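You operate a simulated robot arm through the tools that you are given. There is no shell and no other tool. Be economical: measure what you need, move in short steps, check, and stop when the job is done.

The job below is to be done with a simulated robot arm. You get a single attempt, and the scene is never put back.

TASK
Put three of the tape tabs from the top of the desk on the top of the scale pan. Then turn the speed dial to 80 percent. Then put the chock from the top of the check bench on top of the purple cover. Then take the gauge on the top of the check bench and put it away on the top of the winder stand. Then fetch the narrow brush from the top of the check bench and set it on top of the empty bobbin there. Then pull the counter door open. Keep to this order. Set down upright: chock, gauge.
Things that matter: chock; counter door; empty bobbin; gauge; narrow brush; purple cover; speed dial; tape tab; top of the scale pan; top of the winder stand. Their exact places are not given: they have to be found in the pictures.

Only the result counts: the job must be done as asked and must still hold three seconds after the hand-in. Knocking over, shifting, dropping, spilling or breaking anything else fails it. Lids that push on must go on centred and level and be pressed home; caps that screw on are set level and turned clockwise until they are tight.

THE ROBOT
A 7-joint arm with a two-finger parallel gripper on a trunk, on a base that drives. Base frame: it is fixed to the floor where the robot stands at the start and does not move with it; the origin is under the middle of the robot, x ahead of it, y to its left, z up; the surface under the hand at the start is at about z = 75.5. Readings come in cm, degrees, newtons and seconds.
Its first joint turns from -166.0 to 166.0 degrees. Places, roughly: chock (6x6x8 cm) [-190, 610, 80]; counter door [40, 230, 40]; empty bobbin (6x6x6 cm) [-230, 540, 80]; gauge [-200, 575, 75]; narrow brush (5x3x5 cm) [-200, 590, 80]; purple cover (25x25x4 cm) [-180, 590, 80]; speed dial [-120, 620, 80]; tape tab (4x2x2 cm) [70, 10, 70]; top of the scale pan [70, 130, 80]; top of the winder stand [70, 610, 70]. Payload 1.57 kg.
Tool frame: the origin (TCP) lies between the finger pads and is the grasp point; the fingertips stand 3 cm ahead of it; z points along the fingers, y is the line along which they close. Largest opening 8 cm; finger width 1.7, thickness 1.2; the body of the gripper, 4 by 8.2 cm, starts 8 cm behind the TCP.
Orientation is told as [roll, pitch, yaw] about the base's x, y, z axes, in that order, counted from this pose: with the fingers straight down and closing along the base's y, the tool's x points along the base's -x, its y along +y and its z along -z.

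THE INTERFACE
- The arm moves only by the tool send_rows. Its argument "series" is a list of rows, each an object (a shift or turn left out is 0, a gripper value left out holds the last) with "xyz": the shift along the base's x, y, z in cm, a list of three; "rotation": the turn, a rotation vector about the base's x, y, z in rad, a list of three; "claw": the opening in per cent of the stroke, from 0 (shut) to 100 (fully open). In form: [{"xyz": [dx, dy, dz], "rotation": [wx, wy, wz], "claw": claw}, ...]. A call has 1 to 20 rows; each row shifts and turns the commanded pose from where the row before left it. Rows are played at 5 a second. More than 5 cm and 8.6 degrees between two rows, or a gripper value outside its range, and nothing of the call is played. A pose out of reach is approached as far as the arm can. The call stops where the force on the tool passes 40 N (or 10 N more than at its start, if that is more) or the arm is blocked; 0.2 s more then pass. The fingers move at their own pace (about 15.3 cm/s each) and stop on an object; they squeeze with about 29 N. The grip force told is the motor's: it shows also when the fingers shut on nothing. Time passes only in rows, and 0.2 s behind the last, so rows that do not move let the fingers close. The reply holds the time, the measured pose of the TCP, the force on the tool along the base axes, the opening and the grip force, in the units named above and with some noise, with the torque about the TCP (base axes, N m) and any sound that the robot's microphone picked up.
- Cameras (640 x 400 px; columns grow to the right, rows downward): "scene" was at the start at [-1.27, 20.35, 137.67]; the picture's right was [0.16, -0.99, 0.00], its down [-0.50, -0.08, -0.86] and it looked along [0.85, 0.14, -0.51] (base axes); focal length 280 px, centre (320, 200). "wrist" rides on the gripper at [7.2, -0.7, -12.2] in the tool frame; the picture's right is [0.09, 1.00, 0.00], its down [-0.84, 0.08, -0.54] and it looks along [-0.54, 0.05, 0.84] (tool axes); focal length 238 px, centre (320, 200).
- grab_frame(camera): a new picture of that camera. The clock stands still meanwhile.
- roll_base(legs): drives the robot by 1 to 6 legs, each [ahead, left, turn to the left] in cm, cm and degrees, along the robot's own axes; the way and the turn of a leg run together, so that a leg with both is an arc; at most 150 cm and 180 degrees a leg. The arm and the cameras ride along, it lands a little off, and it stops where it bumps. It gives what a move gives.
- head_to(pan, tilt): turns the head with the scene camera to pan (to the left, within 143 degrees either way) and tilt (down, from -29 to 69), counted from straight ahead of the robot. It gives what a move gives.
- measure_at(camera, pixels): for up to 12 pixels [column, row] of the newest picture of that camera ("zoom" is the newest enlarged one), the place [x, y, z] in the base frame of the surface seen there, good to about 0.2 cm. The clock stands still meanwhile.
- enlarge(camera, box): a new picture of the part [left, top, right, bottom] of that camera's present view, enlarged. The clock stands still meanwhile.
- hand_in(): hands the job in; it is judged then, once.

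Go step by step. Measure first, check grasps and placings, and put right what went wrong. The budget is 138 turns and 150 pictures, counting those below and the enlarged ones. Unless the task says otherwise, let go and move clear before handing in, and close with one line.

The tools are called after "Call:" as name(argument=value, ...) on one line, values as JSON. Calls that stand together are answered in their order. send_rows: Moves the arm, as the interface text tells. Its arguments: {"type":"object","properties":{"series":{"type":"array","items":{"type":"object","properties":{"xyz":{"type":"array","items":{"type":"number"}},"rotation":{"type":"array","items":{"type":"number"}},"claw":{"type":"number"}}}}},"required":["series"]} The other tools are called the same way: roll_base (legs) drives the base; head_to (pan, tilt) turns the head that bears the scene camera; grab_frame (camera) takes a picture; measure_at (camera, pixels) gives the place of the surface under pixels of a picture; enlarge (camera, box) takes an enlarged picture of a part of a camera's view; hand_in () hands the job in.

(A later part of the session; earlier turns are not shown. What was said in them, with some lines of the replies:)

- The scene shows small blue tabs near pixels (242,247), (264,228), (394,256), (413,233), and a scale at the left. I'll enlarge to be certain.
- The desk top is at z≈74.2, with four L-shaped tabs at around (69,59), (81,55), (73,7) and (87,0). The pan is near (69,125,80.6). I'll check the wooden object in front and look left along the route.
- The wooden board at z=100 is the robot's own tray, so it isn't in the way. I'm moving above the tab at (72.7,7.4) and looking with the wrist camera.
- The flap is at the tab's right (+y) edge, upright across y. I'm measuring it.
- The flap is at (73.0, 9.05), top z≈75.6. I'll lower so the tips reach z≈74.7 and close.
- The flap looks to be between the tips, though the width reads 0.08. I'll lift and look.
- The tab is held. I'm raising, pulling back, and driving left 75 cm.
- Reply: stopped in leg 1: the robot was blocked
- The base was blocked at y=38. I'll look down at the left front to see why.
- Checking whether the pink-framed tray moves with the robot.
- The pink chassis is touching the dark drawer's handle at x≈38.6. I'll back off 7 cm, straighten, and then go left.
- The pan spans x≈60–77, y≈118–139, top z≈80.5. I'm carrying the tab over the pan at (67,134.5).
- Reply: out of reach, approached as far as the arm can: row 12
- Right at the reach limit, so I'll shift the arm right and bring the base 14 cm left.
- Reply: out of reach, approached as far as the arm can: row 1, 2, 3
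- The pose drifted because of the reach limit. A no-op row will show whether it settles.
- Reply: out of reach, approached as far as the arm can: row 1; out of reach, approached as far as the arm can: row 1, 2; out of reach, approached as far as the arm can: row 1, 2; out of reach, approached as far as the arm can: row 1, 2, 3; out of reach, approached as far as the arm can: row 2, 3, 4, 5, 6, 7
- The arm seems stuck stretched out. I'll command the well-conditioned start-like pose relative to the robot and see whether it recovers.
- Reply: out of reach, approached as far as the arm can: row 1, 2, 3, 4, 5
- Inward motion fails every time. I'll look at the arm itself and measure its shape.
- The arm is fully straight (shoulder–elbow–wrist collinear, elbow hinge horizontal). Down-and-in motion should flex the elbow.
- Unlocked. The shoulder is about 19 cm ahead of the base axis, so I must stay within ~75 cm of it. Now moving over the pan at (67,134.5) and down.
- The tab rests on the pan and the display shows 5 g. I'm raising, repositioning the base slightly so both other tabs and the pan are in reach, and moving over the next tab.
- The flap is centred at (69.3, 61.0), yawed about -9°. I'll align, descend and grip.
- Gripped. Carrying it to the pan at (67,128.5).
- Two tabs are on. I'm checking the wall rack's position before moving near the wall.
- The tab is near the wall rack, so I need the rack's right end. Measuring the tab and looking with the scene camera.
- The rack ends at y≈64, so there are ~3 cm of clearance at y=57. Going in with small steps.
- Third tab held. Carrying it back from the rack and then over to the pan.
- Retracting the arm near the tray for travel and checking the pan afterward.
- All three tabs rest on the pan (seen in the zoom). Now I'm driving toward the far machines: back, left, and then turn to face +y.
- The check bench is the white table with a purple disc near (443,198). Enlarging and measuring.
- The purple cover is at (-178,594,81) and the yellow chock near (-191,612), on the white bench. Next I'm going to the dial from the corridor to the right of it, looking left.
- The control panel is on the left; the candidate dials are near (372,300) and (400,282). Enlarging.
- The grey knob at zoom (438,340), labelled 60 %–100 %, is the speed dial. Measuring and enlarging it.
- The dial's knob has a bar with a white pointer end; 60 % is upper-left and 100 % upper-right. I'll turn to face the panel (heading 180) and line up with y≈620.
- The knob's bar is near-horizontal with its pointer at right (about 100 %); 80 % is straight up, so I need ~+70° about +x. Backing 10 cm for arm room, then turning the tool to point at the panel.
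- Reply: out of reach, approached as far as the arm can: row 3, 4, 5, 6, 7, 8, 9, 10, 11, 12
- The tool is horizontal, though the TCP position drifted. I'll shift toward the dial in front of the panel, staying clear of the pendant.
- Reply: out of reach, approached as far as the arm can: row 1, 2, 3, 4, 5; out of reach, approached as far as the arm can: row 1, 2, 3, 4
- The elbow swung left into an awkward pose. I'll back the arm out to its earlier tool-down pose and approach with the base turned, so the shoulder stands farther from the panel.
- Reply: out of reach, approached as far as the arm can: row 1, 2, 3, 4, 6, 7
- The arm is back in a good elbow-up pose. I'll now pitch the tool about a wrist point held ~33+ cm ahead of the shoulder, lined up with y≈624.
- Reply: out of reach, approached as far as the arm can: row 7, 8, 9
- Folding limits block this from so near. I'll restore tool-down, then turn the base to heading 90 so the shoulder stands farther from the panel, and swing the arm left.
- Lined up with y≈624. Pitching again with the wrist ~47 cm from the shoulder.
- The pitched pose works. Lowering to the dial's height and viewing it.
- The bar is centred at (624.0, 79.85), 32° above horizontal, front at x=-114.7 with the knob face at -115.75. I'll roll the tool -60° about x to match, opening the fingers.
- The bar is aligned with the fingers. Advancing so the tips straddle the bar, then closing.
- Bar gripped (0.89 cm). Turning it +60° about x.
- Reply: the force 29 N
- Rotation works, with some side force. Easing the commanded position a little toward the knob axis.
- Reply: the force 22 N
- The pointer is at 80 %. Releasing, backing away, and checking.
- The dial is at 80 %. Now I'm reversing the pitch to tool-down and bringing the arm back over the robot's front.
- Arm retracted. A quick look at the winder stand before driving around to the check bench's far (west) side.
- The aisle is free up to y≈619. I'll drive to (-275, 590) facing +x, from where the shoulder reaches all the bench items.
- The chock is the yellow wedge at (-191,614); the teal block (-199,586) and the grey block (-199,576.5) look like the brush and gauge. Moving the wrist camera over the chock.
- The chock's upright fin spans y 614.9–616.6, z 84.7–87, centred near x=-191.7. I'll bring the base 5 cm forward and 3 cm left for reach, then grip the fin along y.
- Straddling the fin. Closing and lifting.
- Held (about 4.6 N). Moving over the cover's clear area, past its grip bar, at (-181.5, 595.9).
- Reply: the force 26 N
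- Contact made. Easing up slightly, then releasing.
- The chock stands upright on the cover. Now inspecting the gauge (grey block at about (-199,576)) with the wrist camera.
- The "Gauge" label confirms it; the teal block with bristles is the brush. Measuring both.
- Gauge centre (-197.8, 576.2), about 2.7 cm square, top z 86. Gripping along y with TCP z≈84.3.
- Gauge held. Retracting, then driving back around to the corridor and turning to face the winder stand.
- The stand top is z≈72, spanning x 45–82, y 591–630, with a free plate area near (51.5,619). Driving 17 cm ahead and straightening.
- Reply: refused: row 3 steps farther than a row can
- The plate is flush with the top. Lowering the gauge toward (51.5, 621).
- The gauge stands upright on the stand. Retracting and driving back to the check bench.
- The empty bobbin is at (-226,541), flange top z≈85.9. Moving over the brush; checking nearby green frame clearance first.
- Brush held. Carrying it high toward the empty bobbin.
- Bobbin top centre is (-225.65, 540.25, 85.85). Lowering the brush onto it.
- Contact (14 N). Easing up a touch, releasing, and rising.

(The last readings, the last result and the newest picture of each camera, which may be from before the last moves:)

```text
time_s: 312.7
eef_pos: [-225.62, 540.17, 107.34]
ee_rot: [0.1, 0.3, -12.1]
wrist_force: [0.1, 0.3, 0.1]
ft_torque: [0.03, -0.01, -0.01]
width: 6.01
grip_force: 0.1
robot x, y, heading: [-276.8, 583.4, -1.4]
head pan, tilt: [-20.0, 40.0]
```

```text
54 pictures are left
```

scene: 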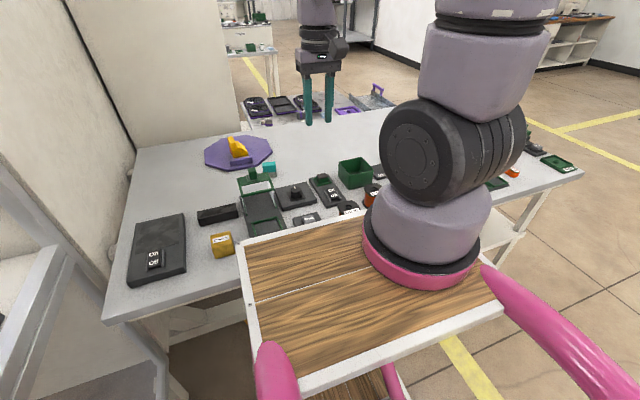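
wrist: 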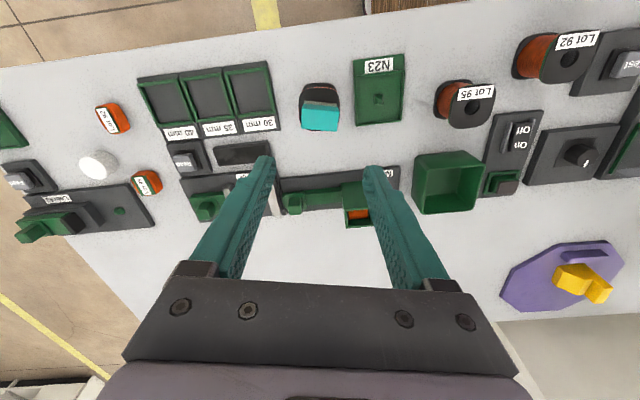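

The brush sits on the bobbin. Retracting the arm and verifying with a zoom, then driving to the counter.

Call:
enlarge(camera="wrist", box=[240, 50, 420, 160])

Call:
send_rows(series=[{"xyz": [0.2, 4.5, 1], "rotation": [0, 0, 0.1]}, {"xyz": [0.2, 4.5, 1], "rotation": [0, 0, 0.08]}, {"xyz": [0.2, 4.5, 1]}, {"xyz": [0.2, 4.5, 1]}, {"xyz": [0.2, 4.5, 1]}, {"xyz": [0.2, 4.5, 1]}, {"xyz": [0.2, 4.5, 0]}, {"xyz": [0.2, 4.5, 0]}])

Call:
roll_base(legs=[[-20, -20, 1.4], [0, -150, 0], [0, -150, 0], [0, -50, 0], [120, 0, 0], [90, 0, 0]])

Call:
head_to(pan=10, tilt=35)

Call:
grab_frame(camera="scene")

```text
3.56 times, centred on (330, 105) of wrist
```

zoom: 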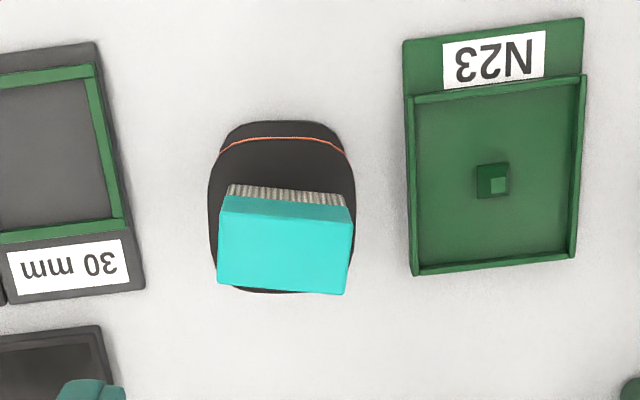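

```text
time_s: 314.5
eef_pos: [-224.08, 576.28, 113.5]
ee_rot: [0.0, 0.2, -1.8]
wrist_force: [0.9, -0.4, 0.4]
ft_torque: [0.03, 0.03, -0.01]
width: 6.0
grip_force: 0.0
robot x, y, heading: [-276.84, 583.2, -1.1]
head pan, tilt: [-20.0, 40.0]
```

```text
time_s: 343.3
eef_pos: [-28.0, 209.27, 113.55]
ee_rot: [0.0, 0.1, 0.6]
wrist_force: [1.2, 0.2, 0.8]
ft_torque: [-0.01, 0.01, 0.0]
width: 6.0
grip_force: 0.1
robot x, y, heading: [-80.86, 213.95, 0.9]
head pan, tilt: [-20.0, 40.0]
```

```text
time_s: 344.3
eef_pos: [-27.99, 209.25, 113.49]
ee_rot: [-0.1, 0.3, 0.6]
wrist_force: [0.2, 0.0, -0.1]
ft_torque: [-0.02, 0.0, -0.01]
width: 5.97
grip_force: 0.0
robot x, y, heading: [-80.7, 213.74, 1.0]
head pan, tilt: [10.0, 35.0]
```

```text
52 pictures are left
```

scene: 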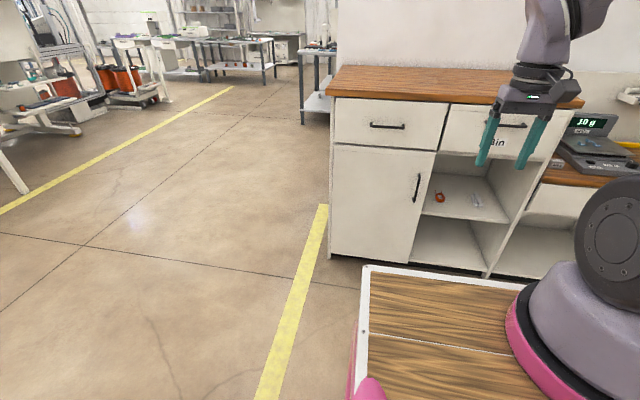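

The door's handle is at (416,187) on its right edge, so it hinges at left. Measuring.

Call:
enlarge(camera="scene", box=[320, 80, 540, 280])

Call:
measure_at(camera="scene", pixels=[[418, 176], [416, 187], [415, 200], [428, 190], [434, 153], [333, 148], [332, 252], [410, 262], [400, 200], [385, 126], [580, 100], [500, 124]])

```text
2.00 times, centred on (430, 180) of scene
```

zoom: 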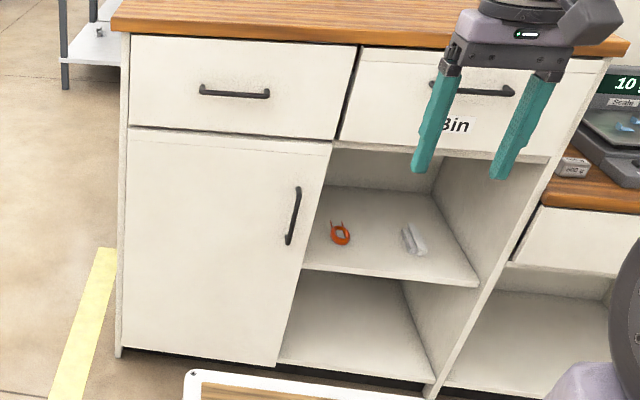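

```text
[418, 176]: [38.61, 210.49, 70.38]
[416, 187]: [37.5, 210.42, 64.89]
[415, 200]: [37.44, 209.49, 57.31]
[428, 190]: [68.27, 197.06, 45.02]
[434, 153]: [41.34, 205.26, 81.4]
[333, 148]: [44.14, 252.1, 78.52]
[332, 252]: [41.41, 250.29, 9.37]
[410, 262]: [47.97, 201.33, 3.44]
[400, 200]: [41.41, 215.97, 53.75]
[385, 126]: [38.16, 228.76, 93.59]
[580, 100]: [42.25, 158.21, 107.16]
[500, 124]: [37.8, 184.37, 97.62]
```

Handle: x 37.5, y 210, z 55–71; hinge line near y 251. Driving 30 cm ahead, then tilting the tool 45° forward in front of the handle.

Call:
roll_base(legs=[[30, 1, -1]])

Call:
send_rows(series=[{"xyz": [2.5, 0, -3.7], "rotation": [0, -0.0785, 0]}, {"xyz": [2.5, 0, -3.7], "rotation": [0, -0.0785, 0]}, {"xyz": [2.5, 0, -3.7], "rotation": [0, -0.0785, 0]}, {"xyz": [2.5, 0, -3.7], "rotation": [0, -0.0785, 0]}, {"xyz": [2.5, 0, -3.7], "rotation": [0, -0.0785, 0]}, {"xyz": [2.5, 0, -3.7], "rotation": [0, -0.0785, 0]}, {"xyz": [2.5, 0, -3.7], "rotation": [0, -0.0785, 0]}, {"xyz": [2.5, 0, -3.7], "rotation": [0, -0.0785, 0]}, {"xyz": [2.5, 0, -3.7], "rotation": [0, -0.0785, 0]}, {"xyz": [1, 0, -2], "rotation": [0, -0.0785, 0], "claw": 60}, {}])

Call:
grab_frame(camera="wrist")

Call:
grab_frame(camera="scene")

```text
time_s: 346.3
eef_pos: [1.76, 209.64, 113.55]
ee_rot: [0.0, 0.2, -0.4]
wrist_force: [-0.5, 0.1, -0.6]
ft_torque: [0.02, 0.02, 0.01]
width: 6.0
grip_force: 0.0
robot x, y, heading: [-51.03, 215.61, 0.1]
head pan, tilt: [10.0, 35.0]
```

```text
time_s: 348.7
eef_pos: [25.34, 209.57, 78.19]
ee_rot: [0.3, -44.9, -0.5]
wrist_force: [0.4, -0.3, -0.3]
ft_torque: [0.01, 0.0, -0.01]
width: 4.83
grip_force: 0.0
robot x, y, heading: [-51.05, 215.18, 0.1]
head pan, tilt: [10.0, 35.0]
```

```text
50 pictures are left
```

wrist: 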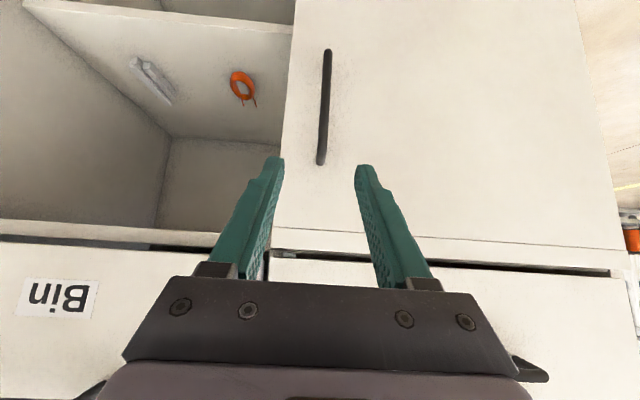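

```text
49 pictures are left
```

scene: 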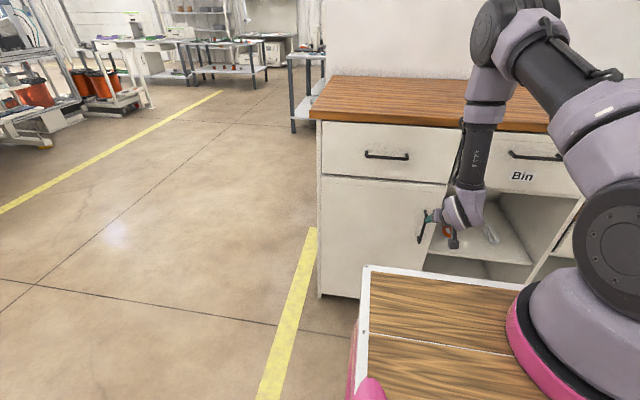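

Call:
measure_at(camera="wrist", pixels=[[327, 52], [325, 85], [324, 110], [322, 150], [340, 110], [320, 163]])

```text
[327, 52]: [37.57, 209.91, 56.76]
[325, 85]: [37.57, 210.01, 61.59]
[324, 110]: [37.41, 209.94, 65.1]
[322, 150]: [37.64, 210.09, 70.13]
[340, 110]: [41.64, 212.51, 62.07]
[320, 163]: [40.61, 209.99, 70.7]
```

Handle at (37.5–38, 210, 57–70). Approaching along the tool axis and gripping at z≈65.

Call:
send_rows(series=[{"xyz": [3.15, 0.1, -3.3]}, {"xyz": [3.15, 0.1, -3.3]}, {"xyz": [3.15, 0.1, -3.3]}, {"xyz": [2.9, 0.1, -3.1]}, {}, {"claw": 0}, {}, {}])

Call:
grab_frame(camera="wrist")

```text
time_s: 350.5
eef_pos: [37.71, 210.05, 65.17]
ee_rot: [0.2, -44.9, -0.5]
wrist_force: [-0.9, -2.2, -4.5]
ft_torque: [-0.36, -0.74, 0.0]
width: 1.21
grip_force: 29.3
robot x, y, heading: [-50.75, 215.05, -0.0]
head pan, tilt: [10.0, 35.0]
```

```text
48 pictures are left
```

wrist: 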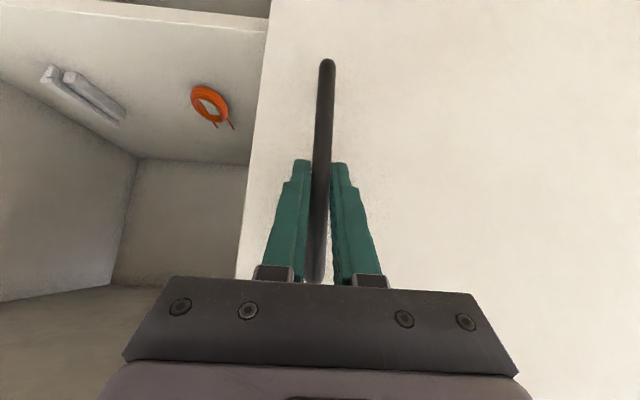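

Handle gripped. Pulling along the door's arc (hinge ≈ (41.5, 251)), first 10°.

Call:
send_rows(series=[{"xyz": [-1.78, 0.2, 0], "rotation": [0, 0, -0.0436]}, {"xyz": [-1.78, 0.26, 0], "rotation": [0, 0, -0.0436]}, {"xyz": [-1.76, 0.36, 0], "rotation": [0, 0, -0.0436]}, {"xyz": [-1.75, 0.41, 0], "rotation": [0, 0, -0.0436]}, {}])

```text
time_s: 351.7
eef_pos: [30.35, 211.48, 65.09]
ee_rot: [0.3, -44.7, -10.5]
wrist_force: [0.6, 1.7, -23.0]
ft_torque: [-0.37, 0.34, 0.02]
width: 1.2
grip_force: 29.8
robot x, y, heading: [-51.35, 215.18, 0.0]
head pan, tilt: [10.0, 35.0]
```

The door follows; there's some vertical strain, so I'll lower slightly and continue to 25°.

Call:
send_rows(series=[{"xyz": [0, 0, -0.15]}, {"xyz": [-1.72, 0.5, 0], "rotation": [0, 0, -0.0436]}, {"xyz": [-1.7, 0.58, 0], "rotation": [0, 0, -0.0436]}, {"xyz": [-1.67, 0.65, 0], "rotation": [0, 0, -0.0436]}, {"xyz": [-1.65, 0.71, 0], "rotation": [0, 0, -0.0436]}, {"xyz": [-1.61, 0.8, 0], "rotation": [0, 0, -0.0436]}, {"xyz": [-1.58, 0.85, 0], "rotation": [0, 0, -0.0436]}, {}])

```text
time_s: 353.5
eef_pos: [20.77, 215.44, 65.22]
ee_rot: [0.4, -45.1, -25.5]
wrist_force: [8.9, 18.0, 17.0]
ft_torque: [-0.56, 0.08, 0.01]
width: 1.18
grip_force: 29.0
robot x, y, heading: [-51.05, 214.87, -0.1]
head pan, tilt: [10.0, 35.0]
```

Call:
send_rows(series=[{"xyz": [-0.05, 0.1, 0.1]}, {"xyz": [-1.55, 0.92, 0], "rotation": [0, 0, -0.0436]}, {"xyz": [-1.48, 1.0, 0], "rotation": [0, 0, -0.0436]}, {"xyz": [-1.45, 1.06, 0], "rotation": [0, 0, -0.0436]}, {"xyz": [-1.41, 1.12, 0], "rotation": [0, 0, -0.0436]}, {"xyz": [-1.35, 1.18, 0], "rotation": [0, 0, -0.0436]}, {"xyz": [-1.29, 1.24, 0], "rotation": [0, 0, -0.0436]}, {}])

```text
time_s: 355.3
eef_pos: [12.22, 221.99, 65.29]
ee_rot: [0.4, -44.8, -40.6]
wrist_force: [21.7, 21.9, -7.9]
ft_torque: [-0.18, 0.69, -0.01]
width: 1.18
grip_force: 29.1
robot x, y, heading: [-50.8, 215.19, -0.1]
head pan, tilt: [10.0, 35.0]
```

Force points toward the hinge, so the arc is slightly too wide; correcting and continuing to 60°.

Call:
send_rows(series=[{"xyz": [0.12, 0.12, 0]}, {"xyz": [-1.23, 1.3, 0], "rotation": [0, 0, -0.0436]}, {"xyz": [-1.18, 1.36, 0], "rotation": [0, 0, -0.0436]}, {"xyz": [-1.1, 1.43, 0], "rotation": [0, 0, -0.0436]}, {"xyz": [-1.05, 1.47, 0], "rotation": [0, 0, -0.0436]}, {"xyz": [-0.97, 1.53, 0], "rotation": [0, 0, -0.0436]}, {"xyz": [-0.9, 1.55, 0], "rotation": [0, 0, -0.0436]}, {}])

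```text
time_s: 357.1
eef_pos: [5.48, 230.79, 65.1]
ee_rot: [0.0, -44.7, -55.3]
wrist_force: [-16.4, -9.5, -11.9]
ft_torque: [0.48, 0.31, -0.08]
width: 1.18
grip_force: 29.4
robot x, y, heading: [-51.1, 215.4, -0.1]
head pan, tilt: [10.0, 35.0]
```

Call:
send_rows(series=[{"xyz": [-0.1, -0.05, 0]}, {"xyz": [-0.87, 1.55, 0], "rotation": [0, 0, -0.0436]}, {"xyz": [-0.79, 1.6, 0], "rotation": [0, 0, -0.0436]}, {"xyz": [-0.73, 1.65, 0], "rotation": [0, 0, -0.0436]}, {"xyz": [-0.65, 1.69, 0], "rotation": [0, 0, -0.0436]}, {"xyz": [-0.58, 1.7, 0], "rotation": [0, 0, -0.0436]}, {"xyz": [-0.51, 1.73, 0], "rotation": [0, 0, -0.0436]}, {"xyz": [-0.43, 1.74, 0], "rotation": [0, 0, -0.0436]}, {"xyz": [-0.35, 1.76, 0], "rotation": [0, 0, -0.0436]}, {}])

Call:
head_to(pan=25, tilt=40)

Call:
grab_frame(camera="scene")

```text
time_s: 359.3
eef_pos: [0.79, 244.06, 65.3]
ee_rot: [0.2, -44.7, -75.6]
wrist_force: [-19.6, -3.5, 3.2]
ft_torque: [0.82, 0.43, -0.11]
width: 1.19
grip_force: 29.5
robot x, y, heading: [-51.1, 215.14, -0.0]
head pan, tilt: [10.0, 35.0]
```

```text
time_s: 360.1
eef_pos: [0.68, 244.06, 65.16]
ee_rot: [0.3, -44.8, -75.5]
wrist_force: [-20.1, -4.3, -1.4]
ft_torque: [0.78, 0.43, -0.05]
width: 1.21
grip_force: 29.1
robot x, y, heading: [-51.1, 215.13, -0.1]
head pan, tilt: [25.0, 40.0]
```

```text
47 pictures are left
```

scene: 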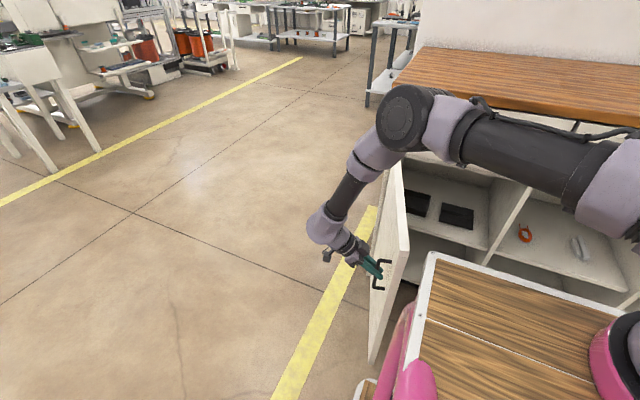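

The door is open about 75°. Going a bit further to ~86° and releasing.

Call:
send_rows(series=[{"xyz": [-0.12, 0, 0]}, {"xyz": [-0.28, 1.77, 0], "rotation": [0, 0, -0.0436]}, {"xyz": [-0.2, 1.78, 0], "rotation": [0, 0, -0.0436]}, {"xyz": [-0.13, 1.79, 0], "rotation": [0, 0, -0.0436]}, {"xyz": [-0.05, 1.79, 0], "rotation": [0, 0, -0.0436]}, {}])

```text
time_s: 361.5
eef_pos: [0.06, 251.41, 65.28]
ee_rot: [0.4, -44.8, -85.5]
wrist_force: [-9.5, 1.7, -4.1]
ft_torque: [-0.2, 0.34, 0.04]
width: 1.21
grip_force: 29.6
robot x, y, heading: [-51.06, 214.86, -0.1]
head pan, tilt: [25.0, 40.0]
```

Releasing and backing away along the tool axis (+y, up).

Call:
send_rows(series=[{"claw": 55}, {}, {"xyz": [-0.1, 1.5, 1.5]}, {"xyz": [-0.2, 2.5, 2.5]}, {"xyz": [-0.2, 3, 3]}, {"xyz": [-0.2, 3, 3]}, {}])

Call:
grab_frame(camera="scene")

```text
time_s: 363.1
eef_pos: [-1.0, 261.21, 75.37]
ee_rot: [0.2, -44.8, -85.5]
wrist_force: [-0.5, 0.0, 0.3]
ft_torque: [-0.01, 0.02, -0.01]
width: 4.42
grip_force: 0.1
robot x, y, heading: [-50.95, 214.94, 0.4]
head pan, tilt: [25.0, 40.0]
```

```text
46 pictures are left
```

scene: 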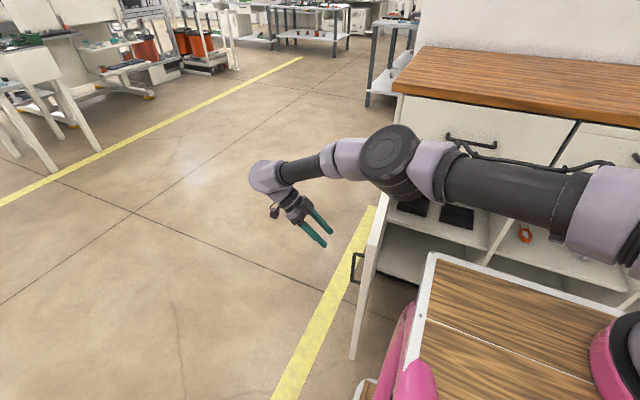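

The door stays open at about 85° and the gripper is clear of it. Every step was checked along the way, so I'm handing in.

Call:
hand_in()

```text
The job is handed in.
```

All six steps were done in order and the job is handed in: three tape tabs on the scale pan, speed dial at 80 %, chock upright on the purple cover, gauge upright on the winder stand, narrow brush on the empty bobbin, and counter door open about 85°.
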